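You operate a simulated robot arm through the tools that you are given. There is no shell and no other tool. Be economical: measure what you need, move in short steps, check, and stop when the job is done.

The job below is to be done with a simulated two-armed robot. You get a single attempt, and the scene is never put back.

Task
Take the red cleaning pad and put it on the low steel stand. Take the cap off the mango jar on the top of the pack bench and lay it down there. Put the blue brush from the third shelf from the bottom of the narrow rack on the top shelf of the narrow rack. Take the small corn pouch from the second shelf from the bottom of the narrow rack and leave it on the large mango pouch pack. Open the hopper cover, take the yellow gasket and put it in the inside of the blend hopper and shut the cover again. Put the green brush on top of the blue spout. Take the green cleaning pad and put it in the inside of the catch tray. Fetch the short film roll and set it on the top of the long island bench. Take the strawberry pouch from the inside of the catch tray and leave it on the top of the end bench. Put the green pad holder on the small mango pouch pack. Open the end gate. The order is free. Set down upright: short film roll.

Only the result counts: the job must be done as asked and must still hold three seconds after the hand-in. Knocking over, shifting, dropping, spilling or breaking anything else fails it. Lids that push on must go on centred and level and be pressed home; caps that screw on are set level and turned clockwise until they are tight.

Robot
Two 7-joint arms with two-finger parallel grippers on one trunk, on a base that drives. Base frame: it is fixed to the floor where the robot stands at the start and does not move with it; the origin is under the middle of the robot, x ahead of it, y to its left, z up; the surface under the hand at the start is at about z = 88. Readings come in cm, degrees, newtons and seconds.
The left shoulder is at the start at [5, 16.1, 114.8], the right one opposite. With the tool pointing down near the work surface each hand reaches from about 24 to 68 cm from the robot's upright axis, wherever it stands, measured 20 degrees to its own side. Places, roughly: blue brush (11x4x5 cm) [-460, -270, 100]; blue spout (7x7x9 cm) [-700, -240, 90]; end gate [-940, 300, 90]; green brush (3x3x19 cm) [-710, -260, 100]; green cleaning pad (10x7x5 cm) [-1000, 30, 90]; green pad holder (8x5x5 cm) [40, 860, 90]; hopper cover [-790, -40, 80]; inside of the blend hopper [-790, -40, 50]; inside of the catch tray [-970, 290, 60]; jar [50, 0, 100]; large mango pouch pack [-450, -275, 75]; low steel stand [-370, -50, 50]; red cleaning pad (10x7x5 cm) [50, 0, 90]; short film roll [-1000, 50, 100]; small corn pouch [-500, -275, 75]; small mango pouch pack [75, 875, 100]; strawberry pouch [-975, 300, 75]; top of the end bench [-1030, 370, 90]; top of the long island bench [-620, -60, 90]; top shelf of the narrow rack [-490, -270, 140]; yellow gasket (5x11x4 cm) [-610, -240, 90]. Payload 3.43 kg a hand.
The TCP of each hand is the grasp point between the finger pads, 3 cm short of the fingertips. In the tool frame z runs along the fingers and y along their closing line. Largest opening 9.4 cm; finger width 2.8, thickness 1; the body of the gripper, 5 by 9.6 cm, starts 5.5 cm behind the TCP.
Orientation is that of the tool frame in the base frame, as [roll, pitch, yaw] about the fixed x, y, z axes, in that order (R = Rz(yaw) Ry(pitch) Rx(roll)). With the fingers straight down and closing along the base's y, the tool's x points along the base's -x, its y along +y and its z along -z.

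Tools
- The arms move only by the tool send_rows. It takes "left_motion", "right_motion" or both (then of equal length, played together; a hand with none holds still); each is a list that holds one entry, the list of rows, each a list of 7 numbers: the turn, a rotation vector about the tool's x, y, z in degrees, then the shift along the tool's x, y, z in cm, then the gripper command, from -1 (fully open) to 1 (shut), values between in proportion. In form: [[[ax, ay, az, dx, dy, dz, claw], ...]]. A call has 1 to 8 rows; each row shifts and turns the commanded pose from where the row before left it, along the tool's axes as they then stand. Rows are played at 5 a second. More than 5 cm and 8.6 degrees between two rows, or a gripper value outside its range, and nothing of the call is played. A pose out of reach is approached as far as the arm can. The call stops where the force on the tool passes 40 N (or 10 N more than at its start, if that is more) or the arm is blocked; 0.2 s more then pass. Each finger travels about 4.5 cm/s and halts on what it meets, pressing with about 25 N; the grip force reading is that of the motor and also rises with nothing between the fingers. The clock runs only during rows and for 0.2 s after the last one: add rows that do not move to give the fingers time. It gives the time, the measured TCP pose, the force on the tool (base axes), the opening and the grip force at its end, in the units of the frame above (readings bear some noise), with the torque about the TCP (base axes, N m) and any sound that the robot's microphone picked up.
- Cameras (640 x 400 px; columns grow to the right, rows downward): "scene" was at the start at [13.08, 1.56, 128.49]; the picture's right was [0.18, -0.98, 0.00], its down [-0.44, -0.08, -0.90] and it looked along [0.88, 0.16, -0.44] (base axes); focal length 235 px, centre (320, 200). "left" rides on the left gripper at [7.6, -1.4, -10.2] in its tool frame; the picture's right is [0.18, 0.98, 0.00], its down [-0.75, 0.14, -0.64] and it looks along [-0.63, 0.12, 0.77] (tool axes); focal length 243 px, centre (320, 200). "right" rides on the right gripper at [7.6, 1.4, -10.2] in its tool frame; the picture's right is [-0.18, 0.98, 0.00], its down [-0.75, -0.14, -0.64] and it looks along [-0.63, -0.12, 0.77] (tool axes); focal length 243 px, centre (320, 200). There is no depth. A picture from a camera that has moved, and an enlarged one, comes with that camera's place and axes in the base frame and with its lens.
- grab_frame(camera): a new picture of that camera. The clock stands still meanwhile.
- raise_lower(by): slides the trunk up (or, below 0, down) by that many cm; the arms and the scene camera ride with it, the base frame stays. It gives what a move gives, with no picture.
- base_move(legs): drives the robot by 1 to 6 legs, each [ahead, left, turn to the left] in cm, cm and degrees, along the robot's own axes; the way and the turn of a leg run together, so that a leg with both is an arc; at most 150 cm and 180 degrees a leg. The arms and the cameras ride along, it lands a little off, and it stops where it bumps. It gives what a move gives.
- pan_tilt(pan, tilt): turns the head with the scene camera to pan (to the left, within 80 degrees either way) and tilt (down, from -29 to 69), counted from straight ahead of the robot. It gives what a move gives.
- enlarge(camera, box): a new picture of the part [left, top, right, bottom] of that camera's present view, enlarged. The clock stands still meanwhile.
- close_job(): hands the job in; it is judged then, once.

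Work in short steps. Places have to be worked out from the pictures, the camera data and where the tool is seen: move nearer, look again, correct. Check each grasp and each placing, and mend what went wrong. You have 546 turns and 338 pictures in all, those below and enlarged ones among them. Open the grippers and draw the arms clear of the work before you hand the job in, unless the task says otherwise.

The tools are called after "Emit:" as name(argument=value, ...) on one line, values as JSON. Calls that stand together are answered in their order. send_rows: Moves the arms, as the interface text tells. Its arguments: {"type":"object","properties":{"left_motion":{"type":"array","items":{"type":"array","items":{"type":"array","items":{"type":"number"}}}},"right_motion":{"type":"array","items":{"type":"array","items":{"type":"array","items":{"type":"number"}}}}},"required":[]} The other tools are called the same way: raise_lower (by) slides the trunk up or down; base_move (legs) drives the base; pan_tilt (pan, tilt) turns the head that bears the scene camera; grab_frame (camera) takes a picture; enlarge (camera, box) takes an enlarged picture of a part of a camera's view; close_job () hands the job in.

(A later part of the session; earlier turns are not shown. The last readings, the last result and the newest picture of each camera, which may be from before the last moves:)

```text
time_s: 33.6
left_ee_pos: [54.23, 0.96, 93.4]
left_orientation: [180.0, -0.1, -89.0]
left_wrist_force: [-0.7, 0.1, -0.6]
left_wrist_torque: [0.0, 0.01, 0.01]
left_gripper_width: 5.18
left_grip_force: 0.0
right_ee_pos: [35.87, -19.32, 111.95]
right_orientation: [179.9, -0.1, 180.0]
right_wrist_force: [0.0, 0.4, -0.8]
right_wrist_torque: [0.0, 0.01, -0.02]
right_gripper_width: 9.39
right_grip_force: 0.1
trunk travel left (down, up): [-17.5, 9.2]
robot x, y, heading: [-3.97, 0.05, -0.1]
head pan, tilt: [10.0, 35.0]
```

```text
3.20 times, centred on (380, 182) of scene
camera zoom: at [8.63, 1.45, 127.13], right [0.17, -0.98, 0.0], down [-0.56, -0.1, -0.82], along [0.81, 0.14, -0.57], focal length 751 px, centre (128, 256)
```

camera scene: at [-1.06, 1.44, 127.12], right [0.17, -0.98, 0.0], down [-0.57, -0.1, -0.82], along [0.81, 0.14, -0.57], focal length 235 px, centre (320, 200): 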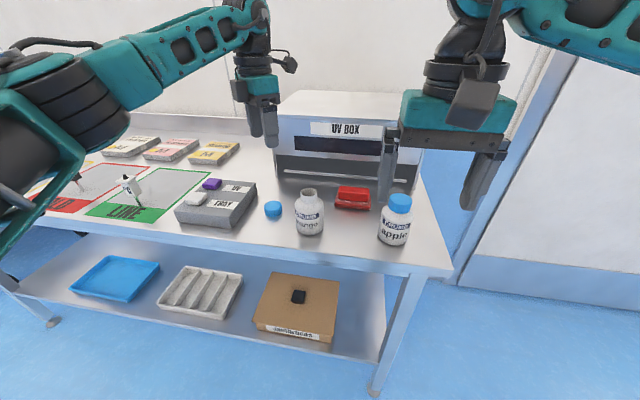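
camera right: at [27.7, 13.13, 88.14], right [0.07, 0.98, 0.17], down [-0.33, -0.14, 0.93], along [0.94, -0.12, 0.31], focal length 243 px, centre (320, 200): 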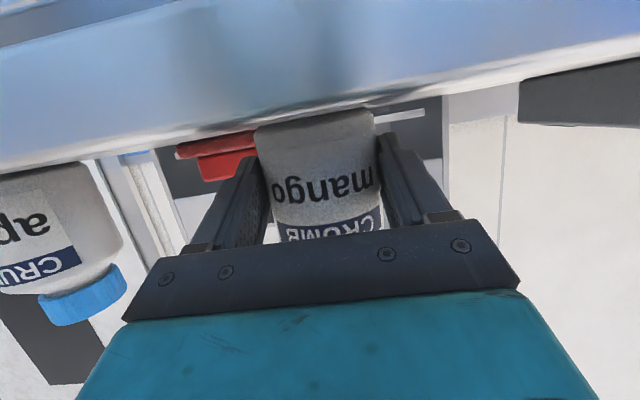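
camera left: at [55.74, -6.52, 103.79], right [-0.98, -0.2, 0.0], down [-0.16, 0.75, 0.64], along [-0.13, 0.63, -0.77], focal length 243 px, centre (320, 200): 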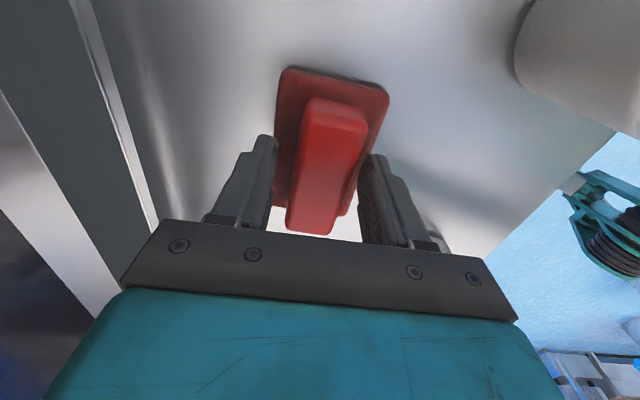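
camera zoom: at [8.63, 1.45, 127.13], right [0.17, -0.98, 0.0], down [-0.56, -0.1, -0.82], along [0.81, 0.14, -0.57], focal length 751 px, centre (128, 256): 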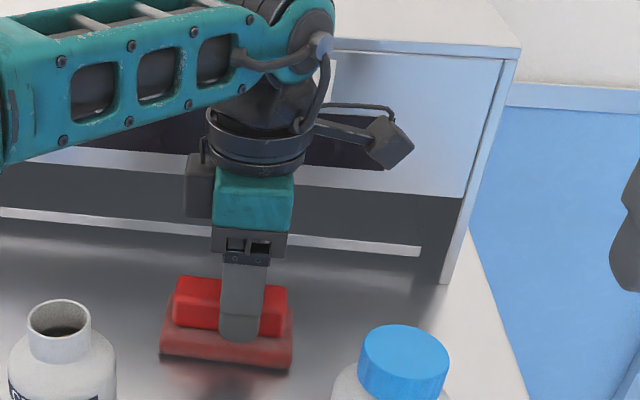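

The fingers straddle the handle just above the plate. I close and lift.

Emit:
send_rows(left_motion=[[[0, 0, 0, 0, 0, 0, 0.3], [0, 0, 0, 0, 0, 0, 0.9], [0, 0, 0, 0, 0, 0, 0.9], [0, 0, 0, 0, 0, -2, 0.9], [0, 0, 0, 0, 0, -4, 0.9], [0, 0, 0, 0, 0, -4, 0.9], [0, 0, 0, 0, 0, -4, 0.9]]])

Emit:
grab_frame(camera="left")

Emit:
grab_frame(camera="scene")

```text
time_s: 35.2
left_ee_pos: [54.24, 0.81, 107.6]
left_orientation: [-179.9, -0.2, -88.8]
left_wrist_force: [-0.2, 0.8, -0.8]
left_wrist_torque: [0.01, 0.02, -0.01]
left_gripper_width: 3.36
left_grip_force: 24.8
right_ee_pos: [35.77, -19.36, 111.86]
right_orientation: [-180.0, 0.1, 179.8]
right_wrist_force: [0.0, -0.2, 0.4]
right_wrist_torque: [0.02, -0.01, -0.01]
right_gripper_width: 9.39
right_grip_force: 0.2
trunk travel left (down, up): [-17.5, 9.2]
robot x, y, heading: [-4.02, -0.24, 0.1]
head pan, tilt: [10.0, 35.0]
```

```text
310 pictures are left
camera left: at [55.8, -6.63, 117.88], right [-0.98, -0.2, 0.0], down [-0.16, 0.75, 0.64], along [-0.13, 0.63, -0.77], focal length 243 px, centre (320, 200)
```

left: 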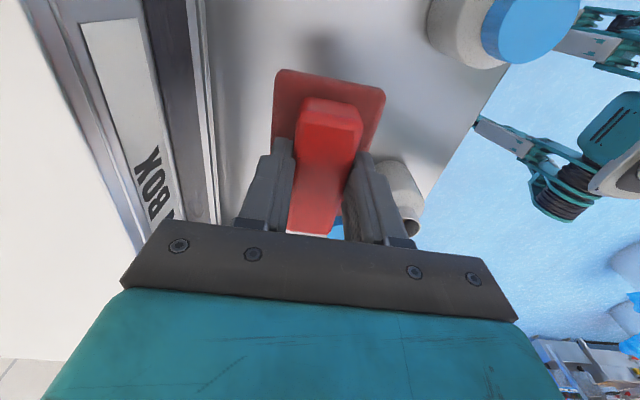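

```text
309 pictures are left
camera scene: at [8.59, 1.42, 127.13], right [0.17, -0.98, 0.0], down [-0.56, -0.1, -0.82], along [0.81, 0.14, -0.57], focal length 235 px, centre (320, 200)
```

scene: 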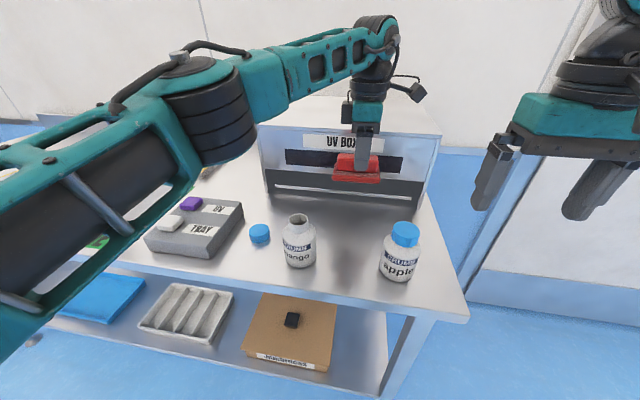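

Pad held (3.4 cm). I back away from the bench and look around both ways.

Emit:
base_move(legs=[[-35, 0, 0]])

Emit:
send_rows(left_motion=[[[0, 0, 0, 0, 4, -1, 0.9], [0, 0, 0, 0, 4, -1, 0.9], [0, 0, 0, 0, 4, -1, 0.9], [0, 0, 0, -4, 2, -1, 0.9], [0, 0, 0, -4, 0, 0, 0.9]]])

Emit:
pan_tilt(pan=80, tilt=15)

Emit:
grab_frame(camera="scene")

Emit:
pan_tilt(pan=-80, tilt=15)

Emit:
grab_frame(camera="scene")

```text
time_s: 37.4
left_ee_pos: [19.65, 1.27, 107.56]
left_orientation: [-180.0, 0.0, -88.3]
left_wrist_force: [0.0, -1.0, -0.2]
left_wrist_torque: [-0.02, -0.02, -0.01]
left_gripper_width: 3.31
left_grip_force: 25.3
right_ee_pos: [1.39, -19.14, 111.96]
right_orientation: [180.0, 0.1, -179.5]
right_wrist_force: [-0.4, 0.0, 1.2]
right_wrist_torque: [0.02, 0.0, -0.01]
right_gripper_width: 9.38
right_grip_force: 0.1
trunk travel left (down, up): [-17.5, 9.2]
robot x, y, heading: [-38.53, -0.24, 0.6]
head pan, tilt: [10.0, 35.0]
```

```text
time_s: 38.6
left_ee_pos: [4.99, 8.89, 111.35]
left_orientation: [-180.0, -0.2, -88.4]
left_wrist_force: [0.1, 0.5, -1.2]
left_wrist_torque: [0.01, -0.01, 0.03]
left_gripper_width: 3.31
left_grip_force: 24.3
right_ee_pos: [1.44, -18.99, 111.97]
right_orientation: [180.0, 0.0, -179.4]
right_wrist_force: [0.2, 0.6, 0.4]
right_wrist_torque: [-0.02, 0.02, 0.01]
right_gripper_width: 9.39
right_grip_force: 0.1
trunk travel left (down, up): [-17.5, 9.2]
robot x, y, heading: [-38.51, -0.28, 0.8]
head pan, tilt: [10.0, 35.0]
```

```text
time_s: 40.0
left_ee_pos: [5.1, 8.85, 111.34]
left_orientation: [-180.0, 0.1, -88.3]
left_wrist_force: [0.0, 0.0, -0.5]
left_wrist_torque: [0.0, -0.02, -0.02]
left_gripper_width: 3.32
left_grip_force: 24.8
right_ee_pos: [1.4, -19.14, 111.88]
right_orientation: [179.9, 0.0, -179.6]
right_wrist_force: [0.5, 1.5, -0.1]
right_wrist_torque: [0.01, 0.01, 0.0]
right_gripper_width: 9.39
right_grip_force: 0.0
trunk travel left (down, up): [-17.5, 9.2]
robot x, y, heading: [-38.38, -0.22, 0.6]
head pan, tilt: [80.0, 15.0]
```

```text
308 pictures are left
camera scene: at [-33.13, 8.98, 130.32], right [0.99, -0.16, 0.0], down [-0.04, -0.26, -0.97], along [0.16, 0.95, -0.26], focal length 235 px, centre (320, 200)
```

scene: 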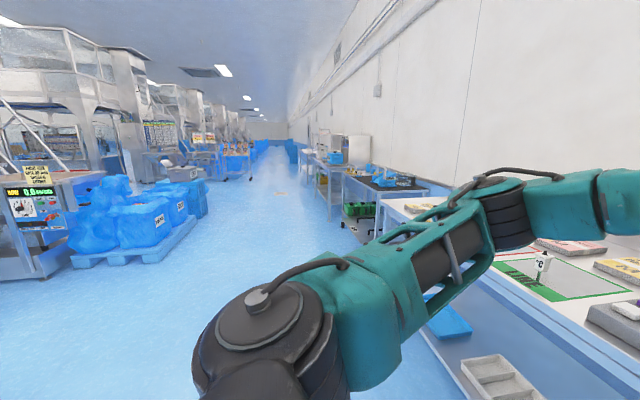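

```text
time_s: 42.5
left_ee_pos: [5.2, 8.78, 111.35]
left_orientation: [-179.9, 0.0, -88.2]
left_wrist_force: [-0.3, 0.5, -0.8]
left_wrist_torque: [-0.03, 0.01, 0.02]
left_gripper_width: 3.33
left_grip_force: 25.0
right_ee_pos: [1.41, -19.17, 111.86]
right_orientation: [-180.0, 0.0, -179.5]
right_wrist_force: [-0.1, 0.5, -0.9]
right_wrist_torque: [0.01, 0.0, 0.0]
right_gripper_width: 9.42
right_grip_force: 0.0
trunk travel left (down, up): [-17.5, 9.2]
robot x, y, heading: [-38.76, 0.04, 0.8]
head pan, tilt: [-80.0, 15.0]
```

```text
307 pictures are left
camera scene: at [-32.94, -9.41, 130.33], right [-0.98, -0.18, 0.0], down [-0.05, 0.25, -0.97], along [0.18, -0.95, -0.26], focal length 235 px, centre (320, 200)
```

scene: 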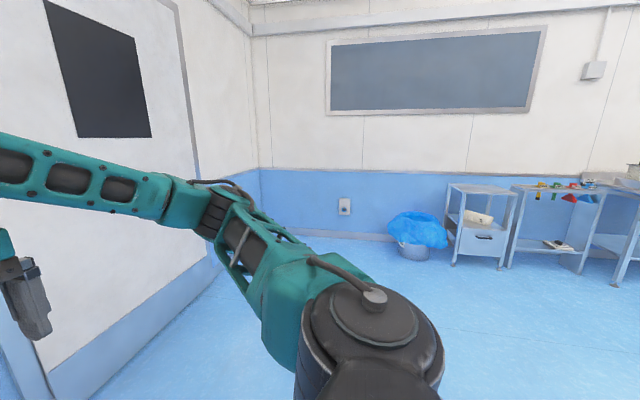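

The aisle along +y is free (pallet at x ≈ -165, benches at x > 35). I turn left and drive 6 m along it.

Emit:
base_move(legs=[[-10, 0, 0], [0, 0, 89.3], [150, 0, 0], [150, 0, 0], [150, 0, 0], [150, 0, 0]])

Emit:
pan_tilt(pan=-30, tilt=15)

Emit:
grab_frame(camera="scene")

```text
time_s: 75.3
left_ee_pos: [-6.93, 638.18, 111.28]
left_orientation: [179.9, 0.0, -6.2]
left_wrist_force: [-0.5, 0.5, -1.0]
left_wrist_torque: [0.0, 0.01, -0.03]
left_gripper_width: 3.32
left_grip_force: 24.6
right_ee_pos: [20.3, 630.7, 111.82]
right_orientation: [-179.9, 0.0, -97.3]
right_wrist_force: [0.0, 0.4, 0.6]
right_wrist_torque: [-0.01, 0.0, 0.03]
right_gripper_width: 9.37
right_grip_force: 0.1
trunk travel left (down, up): [-17.5, 9.2]
robot x, y, heading: [-4.1, 593.52, 82.6]
head pan, tilt: [-80.0, 15.0]
```

```text
time_s: 76.5
left_ee_pos: [-6.87, 638.13, 111.38]
left_orientation: [-180.0, 0.0, -6.1]
left_wrist_force: [-0.4, -0.4, -1.2]
left_wrist_torque: [0.01, 0.01, 0.0]
left_gripper_width: 3.33
left_grip_force: 25.1
right_ee_pos: [20.31, 630.69, 111.88]
right_orientation: [-179.9, 0.0, -97.3]
right_wrist_force: [1.0, -0.4, 0.2]
right_wrist_torque: [-0.01, -0.01, -0.01]
right_gripper_width: 9.4
right_grip_force: 0.0
trunk travel left (down, up): [-17.5, 9.2]
robot x, y, heading: [-3.84, 593.56, 82.7]
head pan, tilt: [-30.0, 15.0]
```

```text
306 pictures are left
camera scene: at [2.24, 604.84, 130.33], right [0.8, -0.61, 0.0], down [-0.16, -0.21, -0.97], along [0.59, 0.77, -0.26], focal length 235 px, centre (320, 200)
```

scene: 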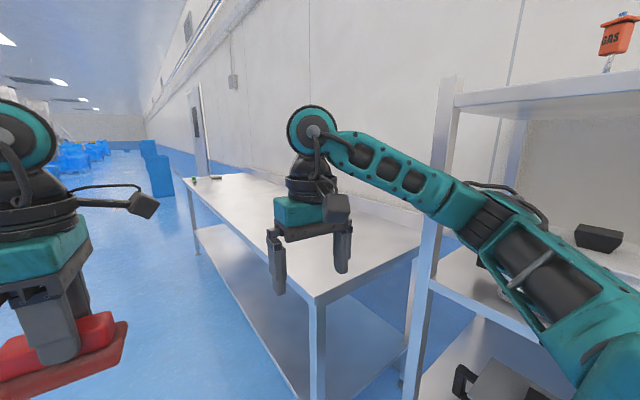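

The bench edge runs at x ≈ 35; the drift left me at x = -4. I steer outward to about (-25, 850) and turn to face the bench.

Emit:
base_move(legs=[[0, 0, 12.1], [128, 0, 0], [128, 0, 0], [0, 0, -94.7]])

Emit:
pan_tilt(pan=0, tilt=30)

Emit:
grab_frame(camera="scene")

```text
time_s: 93.7
left_ee_pos: [14.3, 857.33, 111.29]
left_orientation: [180.0, 0.0, -87.6]
left_wrist_force: [-0.1, -0.3, -0.9]
left_wrist_torque: [0.0, 0.02, 0.0]
left_gripper_width: 3.32
left_grip_force: 24.8
right_ee_pos: [10.87, 829.41, 111.82]
right_orientation: [180.0, 0.0, -178.9]
right_wrist_force: [-0.3, 0.4, 0.1]
right_wrist_torque: [-0.01, 0.01, 0.01]
right_gripper_width: 9.4
right_grip_force: 0.1
trunk travel left (down, up): [-17.5, 9.2]
robot x, y, heading: [-29.24, 848.06, 1.3]
head pan, tilt: [-30.0, 15.0]
```

```text
time_s: 94.6
left_ee_pos: [14.14, 857.42, 111.34]
left_orientation: [179.9, 0.0, -87.7]
left_wrist_force: [0.0, -1.2, -1.3]
left_wrist_torque: [0.02, 0.02, -0.03]
left_gripper_width: 3.32
left_grip_force: 25.1
right_ee_pos: [10.85, 829.5, 111.93]
right_orientation: [-180.0, -0.1, -178.9]
right_wrist_force: [-0.2, -0.1, -0.3]
right_wrist_torque: [0.0, 0.02, 0.0]
right_gripper_width: 9.39
right_grip_force: 0.0
trunk travel left (down, up): [-17.5, 9.2]
robot x, y, heading: [-29.41, 847.82, 1.0]
head pan, tilt: [0.0, 30.0]
```

```text
305 pictures are left
camera scene: at [-16.34, 848.15, 127.91], right [0.02, -1.0, 0.0], down [-0.5, -0.01, -0.87], along [0.87, 0.02, -0.5], focal length 235 px, centre (320, 200)
```

scene: 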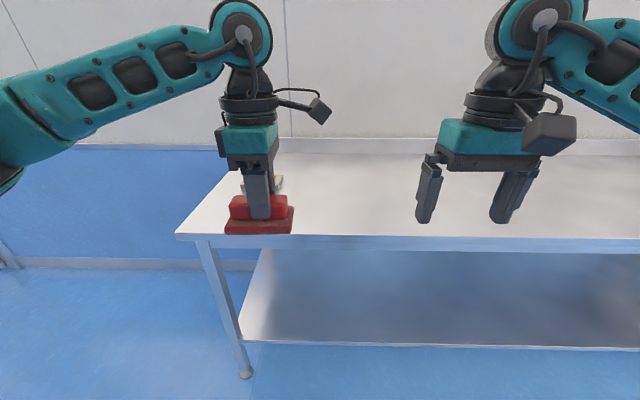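

The objects hide behind the left hand near the bench's left end. I shift the robot left so the right hand faces them.

Emit:
base_move(legs=[[0, 28, -1]])

Emit:
pan_tilt(pan=-5, tilt=35)

Emit:
grab_frame(camera="scene")

Emit:
grab_frame(camera="right")

```text
time_s: 97.7
left_ee_pos: [14.02, 885.0, 111.34]
left_orientation: [-180.0, 0.0, -88.7]
left_wrist_force: [0.8, 0.5, -1.3]
left_wrist_torque: [0.0, 0.01, 0.01]
left_gripper_width: 3.31
left_grip_force: 25.5
right_ee_pos: [10.1, 856.98, 111.89]
right_orientation: [180.0, 0.0, -179.8]
right_wrist_force: [0.0, 0.2, -0.7]
right_wrist_torque: [0.0, 0.06, -0.02]
right_gripper_width: 9.41
right_grip_force: 0.0
trunk travel left (down, up): [-17.5, 9.2]
robot x, y, heading: [-29.57, 876.14, 0.2]
head pan, tilt: [0.0, 30.0]
```

```text
time_s: 98.4
left_ee_pos: [13.97, 885.03, 111.38]
left_orientation: [179.9, 0.0, -88.5]
left_wrist_force: [-0.6, -0.8, -1.9]
left_wrist_torque: [-0.01, 0.0, 0.01]
left_gripper_width: 3.31
left_grip_force: 24.7
right_ee_pos: [10.28, 857.07, 111.85]
right_orientation: [-180.0, 0.0, -179.7]
right_wrist_force: [-0.3, 0.0, -0.4]
right_wrist_torque: [0.0, 0.02, 0.01]
right_gripper_width: 9.4
right_grip_force: 0.0
trunk travel left (down, up): [-17.5, 9.2]
robot x, y, heading: [-29.82, 876.24, 0.2]
head pan, tilt: [-5.0, 35.0]
```

```text
304 pictures are left
camera scene: at [-16.98, 875.39, 127.13], right [-0.08, -1.0, 0.0], down [-0.57, 0.05, -0.82], along [0.82, -0.07, -0.57], focal length 235 px, centre (320, 200)
```

scene: 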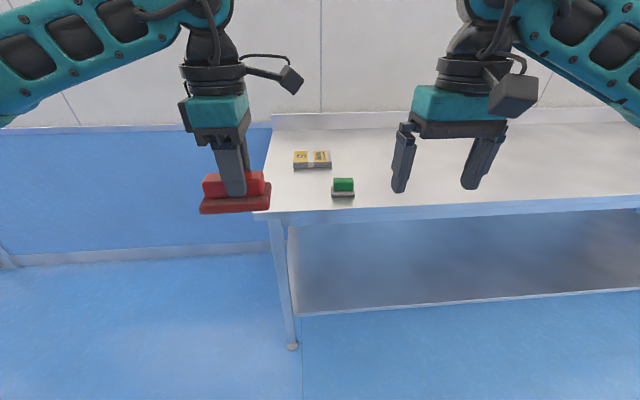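

```text
303 pictures are left
camera right: at [2.65, 858.43, 122.1], right [0.18, 0.98, 0.0], down [0.75, -0.14, 0.64], along [0.63, -0.12, -0.77], focal length 243 px, centre (320, 200)
```

right: 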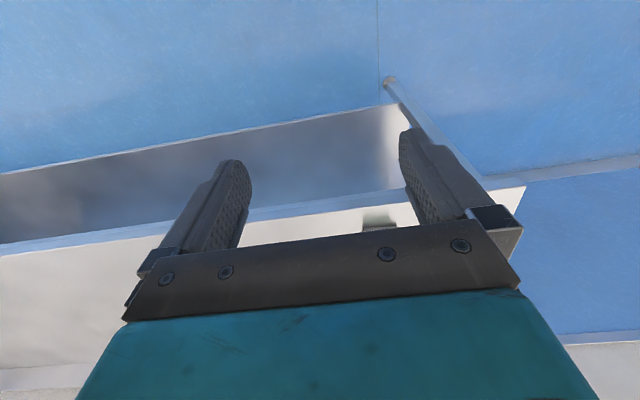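

The green holder is near [42, 863.6] and the pack near [63, 872]. Zooming in.

Emit:
enlarge(camera="scene", box=[280, 140, 376, 200])

```text
6.67 times, centred on (328, 170) of scene
camera zoom: at [-16.98, 875.39, 127.13], right [-0.08, -1.0, 0.0], down [-0.57, 0.05, -0.82], along [0.82, -0.07, -0.57], focal length 1564 px, centre (267, 400)
```

zoom: 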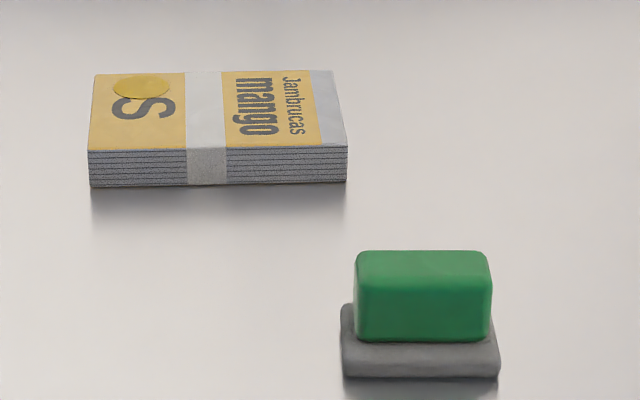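

Holder centre ≈ [43.3, 863.3] (turned about -7°), pack centre ≈ [65.3, 871.5], its top at z ≈ 90.3. I drive forward 30 cm and position the right hand above the holder.

Emit:
base_move(legs=[[30, 0, 0]])

Emit:
grab_frame(camera="right")

```text
time_s: 100.4
left_ee_pos: [43.69, 885.21, 111.36]
left_orientation: [-180.0, -0.1, -88.6]
left_wrist_force: [-0.9, 0.7, -0.9]
left_wrist_torque: [-0.02, 0.0, -0.02]
left_gripper_width: 3.31
left_grip_force: 25.0
right_ee_pos: [40.06, 857.31, 111.88]
right_orientation: [-180.0, 0.0, -179.6]
right_wrist_force: [-0.4, 0.7, 0.0]
right_wrist_torque: [-0.02, 0.01, -0.03]
right_gripper_width: 9.39
right_grip_force: 0.1
trunk travel left (down, up): [-17.5, 9.2]
robot x, y, heading: [-0.3, 876.5, 0.3]
head pan, tilt: [-5.0, 35.0]
```

```text
301 pictures are left
camera right: at [32.43, 858.7, 122.08], right [0.18, 0.98, 0.0], down [0.75, -0.14, 0.64], along [0.63, -0.11, -0.77], focal length 243 px, centre (320, 200)
```

right: 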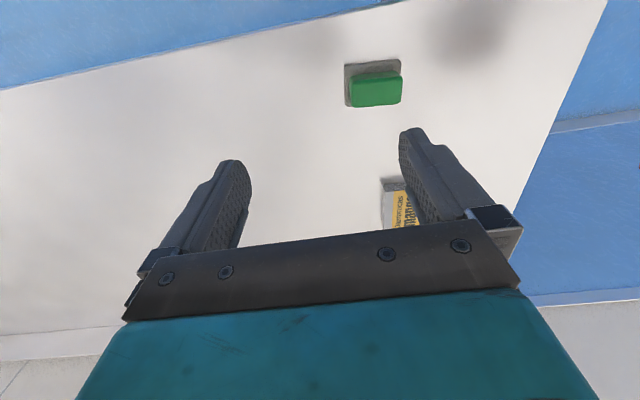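

Green block at ≈ [42.2, 863.7], turned about -7°. I align above it and descend to z = 100 for a check.

Emit:
send_rows(right_motion=[[[0, 0, 7, -2.1, 3, 0, -1], [0, 0, 0, 0, 3.3, 0, -1], [0, 0, 0, 0, 0, 4, -1], [0, 0, 0, 0, 0, 4, -1], [0, 0, 0, 0, 0, 4, -1]]])

Emit:
grab_frame(camera="right")

Emit:
enlarge(camera="scene", box=[280, 180, 440, 280])

```text
time_s: 101.6
left_ee_pos: [43.6, 885.24, 111.38]
left_orientation: [-180.0, 0.0, -88.6]
left_wrist_force: [0.7, 0.2, -1.2]
left_wrist_torque: [-0.02, 0.02, 0.0]
left_gripper_width: 3.32
left_grip_force: 25.2
right_ee_pos: [42.41, 863.27, 99.97]
right_orientation: [179.9, 0.2, 173.3]
right_wrist_force: [0.1, -0.1, -0.2]
right_wrist_torque: [-0.02, 0.02, 0.0]
right_gripper_width: 9.39
right_grip_force: 0.0
trunk travel left (down, up): [-17.5, 9.2]
robot x, y, heading: [-0.11, 876.43, 0.3]
head pan, tilt: [-5.0, 35.0]
```

```text
300 pictures are left
camera right: at [35.04, 865.6, 110.16], right [0.3, 0.95, 0.0], down [0.73, -0.23, 0.64], along [0.61, -0.19, -0.77], focal length 243 px, centre (320, 200)
```

right: 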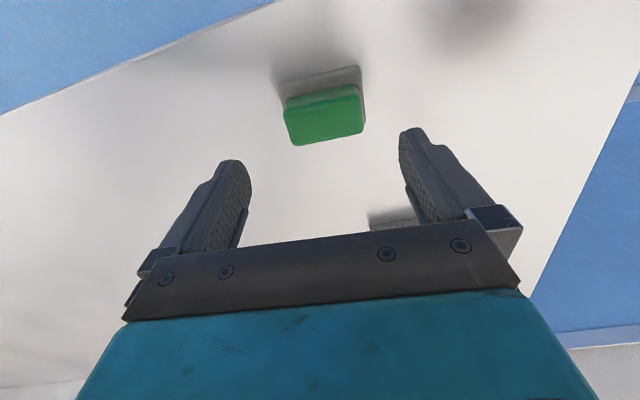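

```text
4.00 times, centred on (360, 230) of scene
camera zoom: at [12.73, 875.6, 127.13], right [-0.08, -1.0, 0.0], down [-0.57, 0.05, -0.82], along [0.82, -0.07, -0.57], focal length 938 px, centre (160, 80)
```

zoom: 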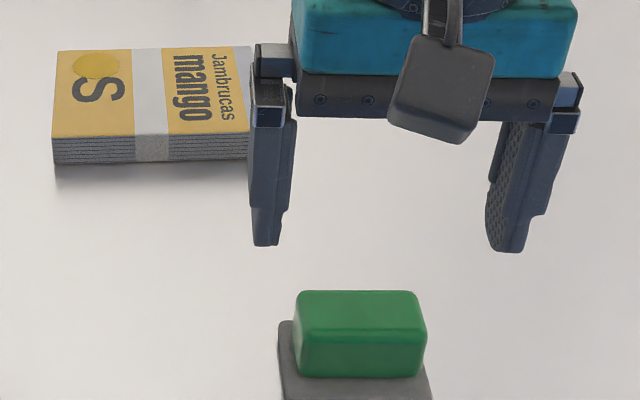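

Block centre ≈ [42.0, 863.7]; small correction, then down and grip.

Emit:
send_rows(right_motion=[[[0, 0, 0, 0.35, 0.4, 3, -1], [0, 0, 0, 0, 0, 3, -1], [0, 0, 0, 0, 0, 1.2, -1], [0, 0, 0, 0, 0, 0, -0.4], [0, 0, 0, 0, 0, 0, 0.3], [0, 0, 0, 0, 0, 0, 0.3], [0, 0, 0, 0, 0, 0, 0.5]]])

Emit:
grab_frame(camera="right")

```text
time_s: 103.2
left_ee_pos: [43.68, 885.21, 111.32]
left_orientation: [-179.9, -0.1, -88.6]
left_wrist_force: [-0.9, -0.1, -0.6]
left_wrist_torque: [0.01, -0.02, 0.01]
left_gripper_width: 3.35
left_grip_force: 25.1
right_ee_pos: [42.16, 864.05, 92.78]
right_orientation: [179.9, 0.0, 173.3]
right_wrist_force: [0.0, -0.1, 0.0]
right_wrist_torque: [-0.03, 0.03, 0.02]
right_gripper_width: 6.38
right_grip_force: 25.0
trunk travel left (down, up): [-17.5, 9.2]
robot x, y, heading: [0.02, 876.49, 0.4]
head pan, tilt: [-5.0, 35.0]
```

```text
298 pictures are left
camera right: at [34.75, 866.34, 102.96], right [0.3, 0.95, 0.0], down [0.73, -0.23, 0.64], along [0.61, -0.19, -0.77], focal length 243 px, centre (320, 200)
```

right: 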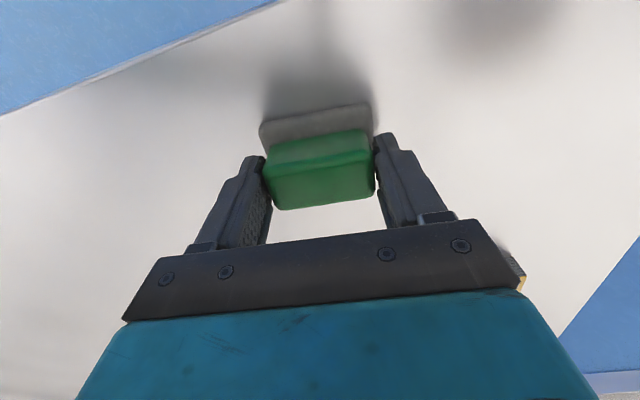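

Holder gripped. I lift and carry it over the pack's centre.

Emit:
send_rows(right_motion=[[[0, 0, 0, 0, 0, -4, 0.5], [0, 0, 0, 0, 0, -4, 0.5], [0, 0, 0, -4.42, 2.04, 0, 0.5], [0, 0, 0, -4.42, 2.04, 0, 0.5], [0, 0, 0, -4.42, 2.04, 0, 0.5], [0, 0, 0, -4.42, 2.04, 0, 0.5], [0, 0, 0, -4.42, 2.04, 0, 0.5], [0, 0, -6.7, 0, 0, 2, 0.5]]])

Emit:
enlarge(camera="scene", box=[250, 130, 410, 230])

Emit:
grab_frame(camera="right")

```text
time_s: 105.0
left_ee_pos: [43.74, 885.24, 111.33]
left_orientation: [-180.0, -0.1, -88.4]
left_wrist_force: [0.3, -0.5, -1.2]
left_wrist_torque: [0.02, 0.01, -0.02]
left_gripper_width: 3.37
left_grip_force: 25.2
right_ee_pos: [61.79, 870.63, 98.1]
right_orientation: [180.0, 0.1, -179.7]
right_wrist_force: [-0.5, -0.5, -0.8]
right_wrist_torque: [-0.02, 0.0, 0.01]
right_gripper_width: 6.35
right_grip_force: 24.8
right hand out of reach, approached as far as the arm can: row 7
trunk travel left (down, up): [-17.5, 9.2]
robot x, y, heading: [0.1, 876.11, 0.4]
head pan, tilt: [-5.0, 35.0]
```

```text
4.00 times, centred on (330, 180) of scene
camera zoom: at [12.73, 875.67, 127.13], right [-0.08, -1.0, 0.0], down [-0.57, 0.04, -0.82], along [0.82, -0.07, -0.57], focal length 938 px, centre (280, 280)
```

zoom: 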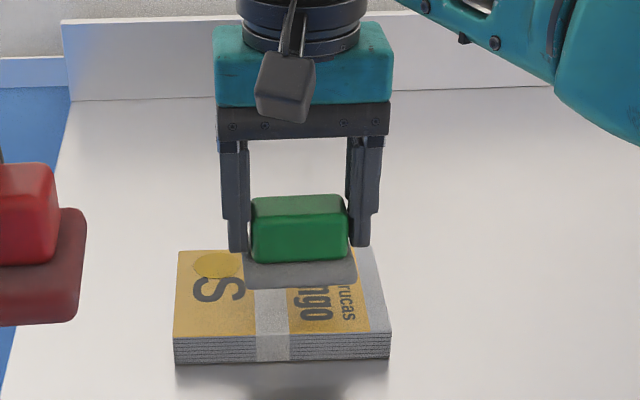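

```text
296 pictures are left
camera right: at [54.21, 872.14, 108.43], right [0.18, 0.98, 0.0], down [0.75, -0.14, 0.64], along [0.63, -0.12, -0.77], focal length 243 px, centre (320, 200)
```

right: 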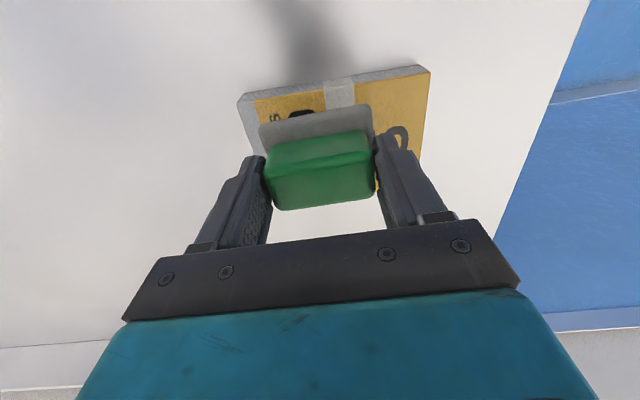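

Pack spans x 60–70, the hand stopped at 61.8 (reach). I drive forward 3.5 cm.

Emit:
base_move(legs=[[3.5, 0, 0]])

Emit:
send_rows(right_motion=[[[0, 0, 0, 0, 0.5, 0.5, 0.5], [0, 0, 0, 0, 0, 0.5, 0.5]]])

Emit:
enlarge(camera="scene", box=[250, 130, 410, 230])

```text
time_s: 105.9
left_ee_pos: [47.23, 885.2, 111.32]
left_orientation: [179.9, 0.1, -88.6]
left_wrist_force: [0.3, 0.1, -1.0]
left_wrist_torque: [0.03, -0.01, -0.03]
left_gripper_width: 3.33
left_grip_force: 24.7
right_ee_pos: [65.22, 870.59, 98.23]
right_orientation: [-179.9, 0.0, 180.0]
right_wrist_force: [0.2, 0.4, -1.1]
right_wrist_torque: [-0.04, 0.02, -0.05]
right_gripper_width: 6.35
right_grip_force: 24.7
trunk travel left (down, up): [-17.5, 9.2]
robot x, y, heading: [3.19, 876.52, 0.3]
head pan, tilt: [-5.0, 35.0]
```

```text
time_s: 106.5
left_ee_pos: [47.17, 885.18, 111.32]
left_orientation: [-180.0, 0.0, -88.5]
left_wrist_force: [-0.8, 0.4, -0.8]
left_wrist_torque: [-0.01, 0.01, -0.01]
left_gripper_width: 3.3
left_grip_force: 24.9
right_ee_pos: [65.36, 871.09, 97.27]
right_orientation: [179.9, 0.0, 180.0]
right_wrist_force: [0.0, -0.3, 0.1]
right_wrist_torque: [-0.03, 0.03, 0.01]
right_gripper_width: 6.37
right_grip_force: 24.7
trunk travel left (down, up): [-17.5, 9.2]
robot x, y, heading: [3.43, 876.46, 0.6]
head pan, tilt: [-5.0, 35.0]
```

```text
4.00 times, centred on (330, 180) of scene
camera zoom: at [16.15, 875.62, 127.13], right [-0.08, -1.0, 0.0], down [-0.57, 0.05, -0.82], along [0.82, -0.07, -0.57], focal length 938 px, centre (280, 280)
```

zoom: 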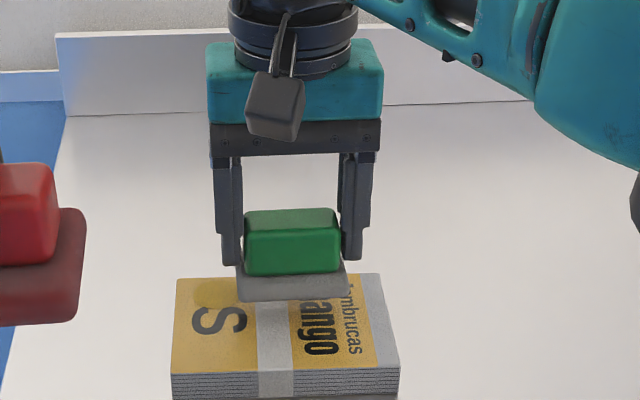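

Aligned over the pack. Lowering gently until contact.

Emit:
send_rows(right_motion=[[[0, 0, 0, 0, 0, 0.8, 0.5], [0, 0, 0, 0, 0, 0.6, 0.5], [0, 0, 0, 0, 0, 0.3, 0.5], [0, 0, 0, 0, 0, 0.2, 0.5]]])

```text
time_s: 107.5
left_ee_pos: [47.11, 885.22, 111.39]
left_orientation: [180.0, 0.0, -88.5]
left_wrist_force: [-0.2, 0.9, -0.8]
left_wrist_torque: [-0.04, -0.01, -0.01]
left_gripper_width: 3.33
left_grip_force: 24.7
right_ee_pos: [65.15, 871.03, 95.36]
right_orientation: [179.9, 0.1, -180.0]
right_wrist_force: [1.4, 0.4, -0.4]
right_wrist_torque: [-0.01, -0.05, 0.0]
right_gripper_width: 6.36
right_grip_force: 25.0
trunk travel left (down, up): [-17.5, 9.2]
robot x, y, heading: [3.18, 876.41, 0.7]
head pan, tilt: [-5.0, 35.0]
```

Emit:
send_rows(right_motion=[[[0, 0, 0, 0, 0, 0.2, 0.5], [0, 0, 0, 0, 0, 0.2, 0.5]]])

Emit:
enlarge(camera="scene", box=[250, 130, 410, 230])

```text
time_s: 108.1
left_ee_pos: [47.13, 885.23, 111.41]
left_orientation: [-180.0, -0.1, -88.5]
left_wrist_force: [0.2, 1.0, -0.6]
left_wrist_torque: [0.01, -0.03, 0.01]
left_gripper_width: 3.32
left_grip_force: 25.3
right_ee_pos: [65.23, 871.0, 95.21]
right_orientation: [180.0, 0.3, 180.0]
right_wrist_force: [-0.8, -1.6, 6.9]
right_wrist_torque: [-0.12, 0.09, 0.02]
right_gripper_width: 6.36
right_grip_force: 24.8
trunk travel left (down, up): [-17.5, 9.2]
robot x, y, heading: [3.18, 876.35, 0.5]
head pan, tilt: [-5.0, 35.0]
```

```text
4.00 times, centred on (330, 180) of scene
camera zoom: at [16.07, 875.6, 127.15], right [-0.08, -1.0, 0.0], down [-0.57, 0.05, -0.82], along [0.82, -0.07, -0.57], focal length 938 px, centre (280, 280)
```

zoom: 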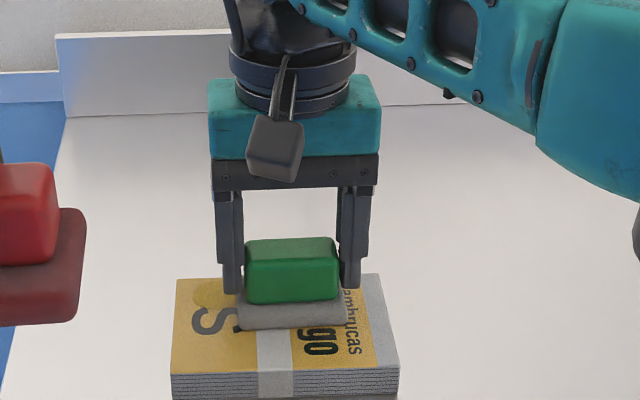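

Contact at 7 N, well centred. Release and lift.

Emit:
send_rows(right_motion=[[[0, 0, 0, 0, 0, 0, 0], [0, 0, 0, 0, 0, 0, -0.8], [0, 0, 0, 0, 0, 0, -0.8], [0, 0, 0, 0, 0, -2, -0.8], [0, 0, 0, 0, 0, -4, -0.8], [0, 0, 0, 2, 0, -4, -0.8], [0, 0, 0, 4, 0, -3, -0.8], [0, 0, 0, 4, 0, -2, -0.8]]])

Emit:
enlarge(camera="scene", box=[250, 130, 410, 230])

```text
time_s: 109.9
left_ee_pos: [47.13, 885.42, 111.36]
left_orientation: [-179.9, 0.1, -88.4]
left_wrist_force: [-0.3, 0.1, -1.1]
left_wrist_torque: [0.03, 0.02, 0.01]
left_gripper_width: 3.31
left_grip_force: 25.2
right_ee_pos: [55.31, 870.87, 109.94]
right_orientation: [180.0, 0.1, 179.9]
right_wrist_force: [-0.7, -0.6, -0.1]
right_wrist_torque: [0.01, -0.05, 0.01]
right_gripper_width: 8.47
right_grip_force: 0.1
trunk travel left (down, up): [-17.5, 9.2]
robot x, y, heading: [3.35, 876.47, 0.4]
head pan, tilt: [-5.0, 35.0]
```

```text
4.00 times, centred on (330, 180) of scene
camera zoom: at [16.1, 875.6, 127.13], right [-0.08, -1.0, 0.0], down [-0.57, 0.05, -0.82], along [0.82, -0.07, -0.57], focal length 938 px, centre (280, 280)
```

zoom: 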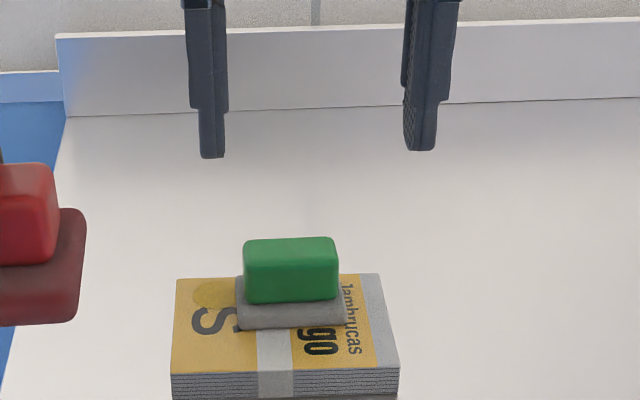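

Holder placed. I back off, retract the right hand, turn to face -y and start back down the aisle.

Emit:
send_rows(right_motion=[[[0, 0, 0, 4, -3, 0, -0.8], [0, 0, 0, 4, -3, 0, -0.8], [0, 0, 0, 4, -3, 0, -0.8]]])

Emit:
base_move(legs=[[-55, 0, 0], [0, 0, -90.4], [150, 0, 0], [150, 0, 0]])

Emit:
pan_tilt(pan=0, tilt=12)

Emit:
grab_frame(camera="scene")

```text
time_s: 110.7
left_ee_pos: [47.1, 885.24, 111.37]
left_orientation: [180.0, 0.1, -88.5]
left_wrist_force: [0.1, 0.3, -1.4]
left_wrist_torque: [0.0, 0.0, 0.01]
left_gripper_width: 3.32
left_grip_force: 24.9
right_ee_pos: [43.26, 861.89, 109.87]
right_orientation: [-179.9, 0.1, -180.0]
right_wrist_force: [-0.4, 0.4, -0.2]
right_wrist_torque: [0.0, -0.02, 0.04]
right_gripper_width: 8.45
right_grip_force: 0.1
trunk travel left (down, up): [-17.5, 9.2]
robot x, y, heading: [3.09, 876.12, 0.3]
head pan, tilt: [-5.0, 35.0]
```

```text
time_s: 131.5
left_ee_pos: [-30.29, 538.07, 111.28]
left_orientation: [180.0, 0.0, -176.1]
left_wrist_force: [-0.2, 0.1, -1.3]
left_wrist_torque: [-0.01, 0.01, -0.01]
left_gripper_width: 3.33
left_grip_force: 25.0
right_ee_pos: [-53.9, 540.87, 109.78]
right_orientation: [180.0, -0.1, 92.4]
right_wrist_force: [0.6, 0.5, 0.0]
right_wrist_torque: [-0.03, -0.02, -0.03]
right_gripper_width: 8.46
right_grip_force: 0.0
trunk travel left (down, up): [-17.5, 9.2]
robot x, y, heading: [-40.81, 581.52, -87.3]
head pan, tilt: [-5.0, 35.0]
```

```text
time_s: 132.3
left_ee_pos: [-30.28, 538.2, 111.35]
left_orientation: [-180.0, -0.1, -176.1]
left_wrist_force: [0.5, 0.0, -0.4]
left_wrist_torque: [-0.02, 0.03, -0.02]
left_gripper_width: 3.33
left_grip_force: 25.4
right_ee_pos: [-53.78, 540.92, 109.81]
right_orientation: [180.0, 0.0, 92.6]
right_wrist_force: [-0.7, -0.1, 0.8]
right_wrist_torque: [-0.01, 0.08, 0.0]
right_gripper_width: 8.44
right_grip_force: 0.1
trunk travel left (down, up): [-17.5, 9.2]
robot x, y, heading: [-41.02, 581.63, -87.5]
head pan, tilt: [0.0, 12.0]
```

```text
292 pictures are left
camera scene: at [-40.26, 568.15, 130.81], right [-1.0, -0.05, 0.0], down [-0.01, 0.21, -0.98], along [0.05, -0.98, -0.21], focal length 235 px, centre (320, 200)
```

scene: 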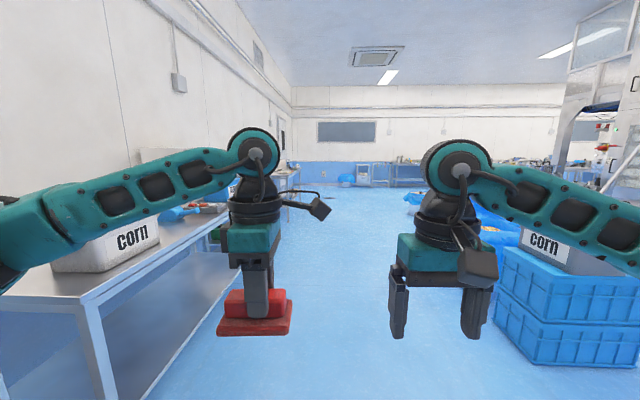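

The aisle is free. I steer slightly towards x = -70 and drive 6 m to y ≈ -20.

Emit:
base_move(legs=[[0, 0, -6], [150, 0, 0], [150, 0, 0], [150, 0, 0], [150, 0, 0]])

Emit:
pan_tilt(pan=-70, tilt=12)

Emit:
grab_frame(camera="scene")

```text
time_s: 161.3
left_ee_pos: [-43.65, -60.44, 111.31]
left_orientation: [-180.0, 0.0, -178.5]
left_wrist_force: [0.0, -0.4, -1.2]
left_wrist_torque: [-0.01, 0.03, 0.02]
left_gripper_width: 3.33
left_grip_force: 25.0
right_ee_pos: [-67.0, -56.72, 109.79]
right_orientation: [180.0, 0.1, 90.0]
right_wrist_force: [0.3, 0.0, -0.8]
right_wrist_torque: [0.02, 0.02, -0.01]
right_gripper_width: 8.45
right_grip_force: 0.1
trunk travel left (down, up): [-17.5, 9.2]
robot x, y, heading: [-52.33, -16.69, -89.8]
head pan, tilt: [0.0, 12.0]
```

```text
time_s: 162.7
left_ee_pos: [-43.45, -60.51, 111.51]
left_orientation: [180.0, 0.0, -178.5]
left_wrist_force: [-0.2, -0.1, -0.2]
left_wrist_torque: [-0.03, -0.01, -0.04]
left_gripper_width: 3.34
left_grip_force: 25.2
right_ee_pos: [-66.98, -56.69, 109.85]
right_orientation: [-180.0, 0.1, 90.0]
right_wrist_force: [1.1, 0.1, -0.4]
right_wrist_torque: [-0.01, 0.01, 0.02]
right_gripper_width: 8.46
right_grip_force: 0.2
trunk travel left (down, up): [-17.5, 9.2]
robot x, y, heading: [-52.46, -16.37, -89.6]
head pan, tilt: [-70.0, 12.0]
```

```text
291 pictures are left
camera scene: at [-61.06, -24.08, 130.82], right [-0.35, 0.94, 0.0], down [0.19, 0.07, -0.98], along [-0.92, -0.34, -0.21], focal length 235 px, centre (320, 200)
```

scene: 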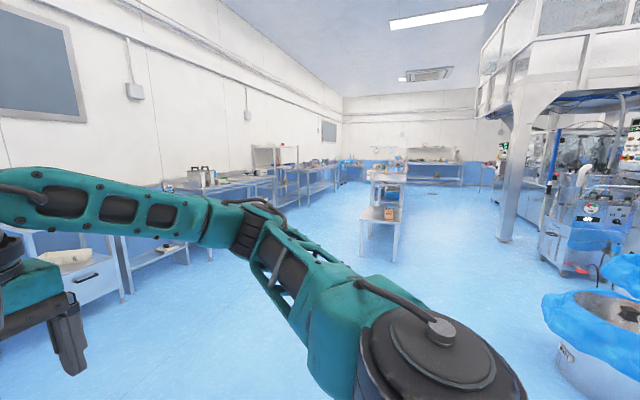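

The low stand is ahead on the way to the island bench. Zoom on it and the rack.

Emit:
enlarge(camera="scene", box=[330, 140, 430, 265])

Emit:
enlarge(camera="scene", box=[150, 130, 350, 255])

```text
3.20 times, centred on (380, 202) of scene
camera zoom: at [-61.06, -24.08, 130.82], right [-0.35, 0.94, 0.0], down [0.19, 0.07, -0.98], along [-0.92, -0.34, -0.21], focal length 751 px, centre (128, 192)
```

zoom: 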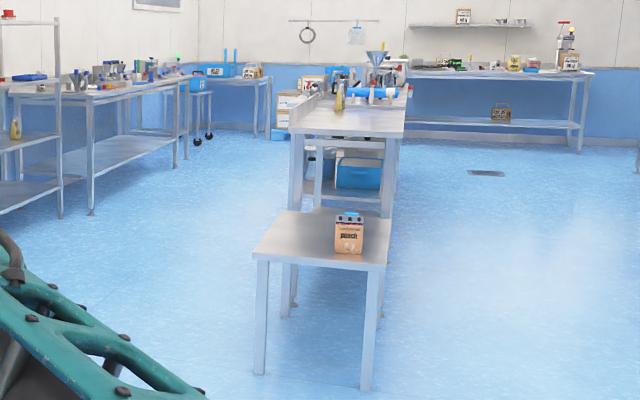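

```text
3.20 times, centred on (250, 192) of scene
camera zoom: at [-61.06, -24.08, 130.82], right [-0.35, 0.94, 0.0], down [0.19, 0.07, -0.98], along [-0.92, -0.34, -0.21], focal length 751 px, centre (544, 224)
```

zoom: 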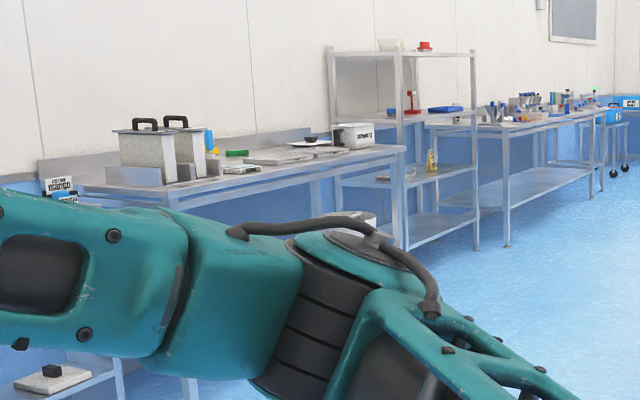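

Stand top spans x -324…-405, y -73…-26 with a peach box at about [-343, -40]. I turn towards it and drive to within about 1 m.

Emit:
base_move(legs=[[0, 0, -82], [120, 0, 0], [50, 0, 0], [0, 0, -8]])

Emit:
pan_tilt(pan=0, tilt=25)

Emit:
grab_frame(camera="scene")

```text
time_s: 175.4
left_ee_pos: [-262.96, -47.38, 111.31]
left_orientation: [-179.9, 0.0, 90.3]
left_wrist_force: [-0.2, -0.4, -0.7]
left_wrist_torque: [0.01, 0.01, 0.01]
left_gripper_width: 3.32
left_grip_force: 25.0
right_ee_pos: [-258.81, -23.96, 109.78]
right_orientation: [180.0, 0.0, -1.1]
right_wrist_force: [0.0, 0.5, -0.6]
right_wrist_torque: [-0.01, 0.02, -0.01]
right_gripper_width: 8.44
right_grip_force: 0.0
trunk travel left (down, up): [-17.5, 9.2]
robot x, y, heading: [-219.57, -39.32, 179.2]
head pan, tilt: [-70.0, 12.0]
```

```text
time_s: 176.8
left_ee_pos: [-263.15, -47.44, 111.32]
left_orientation: [180.0, 0.0, 90.3]
left_wrist_force: [0.5, -1.5, -1.1]
left_wrist_torque: [0.02, 0.01, -0.02]
left_gripper_width: 3.34
left_grip_force: 25.0
right_ee_pos: [-258.89, -23.98, 109.81]
right_orientation: [179.9, 0.0, -1.1]
right_wrist_force: [0.3, 0.8, -0.3]
right_wrist_torque: [0.03, 0.0, -0.02]
right_gripper_width: 8.46
right_grip_force: 0.0
trunk travel left (down, up): [-17.5, 9.2]
robot x, y, heading: [-218.76, -39.41, 179.2]
head pan, tilt: [0.0, 25.0]
```

```text
288 pictures are left
camera scene: at [-232.3, -39.27, 128.7], right [0.01, 1.0, 0.0], down [0.42, -0.01, -0.91], along [-0.91, 0.01, -0.42], focal length 235 px, centre (320, 200)
```

scene: 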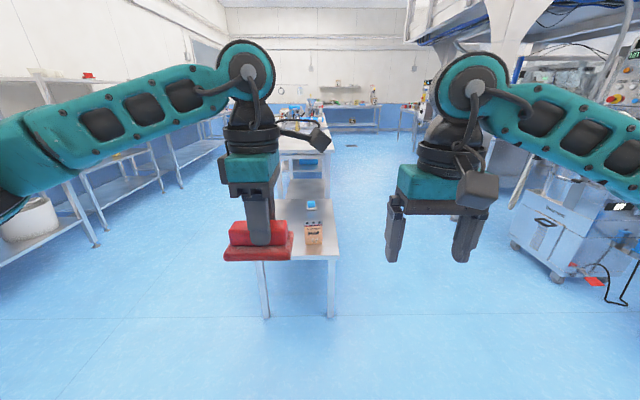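

Stand near edge x ≈ -328, left edge y ≈ -72, box near [-345, -42]. I drive up to 43 cm from the edge and lower the trunk.

Emit:
base_move(legs=[[65, 10, 0.8]])

Emit:
pan_tilt(pan=0, tilt=45)

Emit:
grab_frame(camera="scene")

```text
time_s: 180.5
left_ee_pos: [-328.57, -58.84, 111.27]
left_orientation: [180.0, -0.1, 92.1]
left_wrist_force: [0.1, -0.4, -0.1]
left_wrist_torque: [-0.02, 0.03, -0.01]
left_gripper_width: 3.35
left_grip_force: 24.9
right_ee_pos: [-324.79, -35.41, 109.92]
right_orientation: [179.9, 0.0, 0.6]
right_wrist_force: [-0.5, 0.5, 0.1]
right_wrist_torque: [-0.01, 0.01, 0.0]
right_gripper_width: 8.46
right_grip_force: 0.0
trunk travel left (down, up): [-17.5, 9.2]
robot x, y, heading: [-284.65, -49.79, -179.0]
head pan, tilt: [0.0, 25.0]
```

```text
time_s: 181.3
left_ee_pos: [-328.36, -58.77, 111.36]
left_orientation: [-179.9, -0.1, 92.1]
left_wrist_force: [-0.6, 0.5, -1.7]
left_wrist_torque: [0.03, -0.05, 0.01]
left_gripper_width: 3.32
left_grip_force: 24.6
right_ee_pos: [-324.87, -35.37, 109.84]
right_orientation: [180.0, -0.1, 0.5]
right_wrist_force: [0.5, 0.3, -0.9]
right_wrist_torque: [0.02, 0.03, 0.02]
right_gripper_width: 8.46
right_grip_force: 0.1
trunk travel left (down, up): [-17.5, 9.2]
robot x, y, heading: [-284.94, -49.23, -179.1]
head pan, tilt: [0.0, 45.0]
```

```text
287 pictures are left
camera scene: at [-296.76, -49.78, 125.65], right [-0.02, 1.0, 0.0], down [0.71, 0.01, -0.71], along [-0.71, -0.01, -0.71], focal length 235 px, centre (320, 200)
```

scene: 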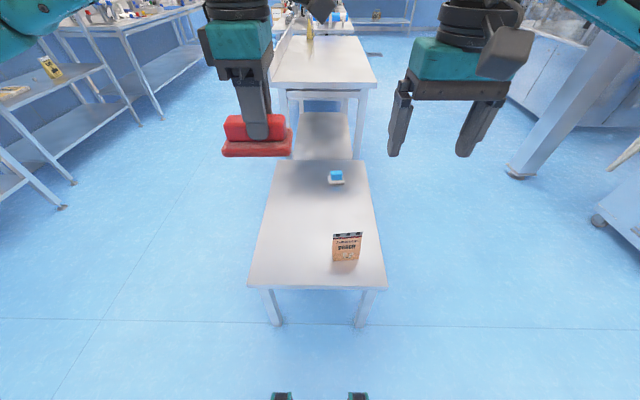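

Free space for the pad at about [-345, -60]. I lower the trunk fully, then move the left hand over the spot.

Emit:
raise_lower(by=-17.3)

Emit:
send_rows(left_motion=[[[0, 0, 0, -0.3, -4, 1, 0.9], [0, 0, 0, -0.3, -4, 1, 0.9], [0, 0, 0, -0.3, -4, 3, 0.9], [0, 0, 0, 0, -4, 3, 0.9], [0, 0, 0, 0, 0, 5, 0.9], [0, 0, 0, 0, 0, 5, 0.9], [0, 0, 0, 0, 0, 5, 0.9], [0, 0, 0, 0, 0, 5, 0.9]]])

Emit:
grab_frame(camera="scene")

```text
time_s: 183.3
left_ee_pos: [-328.4, -58.76, 93.95]
left_orientation: [-180.0, -0.1, 92.2]
left_wrist_force: [0.3, 0.5, -1.1]
left_wrist_torque: [0.02, 0.02, 0.0]
left_gripper_width: 3.33
left_grip_force: 24.5
right_ee_pos: [-324.8, -35.42, 92.63]
right_orientation: [179.9, 0.0, 0.6]
right_wrist_force: [-0.7, 0.6, 0.5]
right_wrist_torque: [-0.02, 0.03, -0.02]
right_gripper_width: 8.44
right_grip_force: 0.0
trunk travel left (down, up): [-0.2, 26.5]
robot x, y, heading: [-284.54, -49.59, -179.0]
head pan, tilt: [0.0, 45.0]
```

```text
time_s: 185.1
left_ee_pos: [-344.37, -60.72, 65.63]
left_orientation: [-179.9, 0.0, 92.1]
left_wrist_force: [-0.6, -0.3, -1.3]
left_wrist_torque: [0.01, -0.04, 0.02]
left_gripper_width: 3.32
left_grip_force: 25.0
right_ee_pos: [-324.76, -35.27, 92.66]
right_orientation: [-179.9, 0.1, 0.7]
right_wrist_force: [0.5, 0.3, -0.1]
right_wrist_torque: [0.0, -0.01, 0.01]
right_gripper_width: 8.49
right_grip_force: 0.0
trunk travel left (down, up): [-0.2, 26.5]
robot x, y, heading: [-285.02, -49.15, -179.0]
head pan, tilt: [0.0, 45.0]
```

```text
286 pictures are left
camera scene: at [-296.76, -49.78, 108.35], right [-0.02, 1.0, 0.0], down [0.71, 0.01, -0.71], along [-0.71, -0.01, -0.71], focal length 235 px, centre (320, 200)
```

scene: 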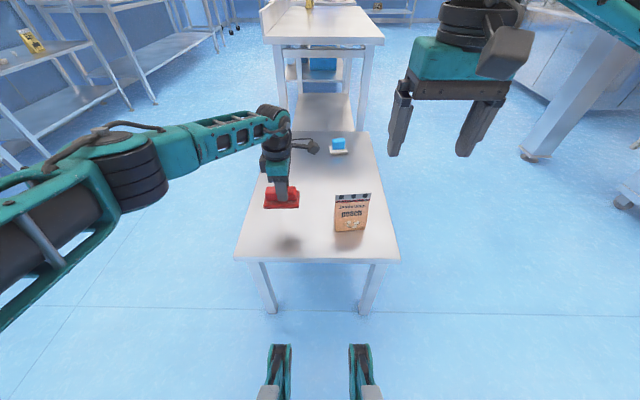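

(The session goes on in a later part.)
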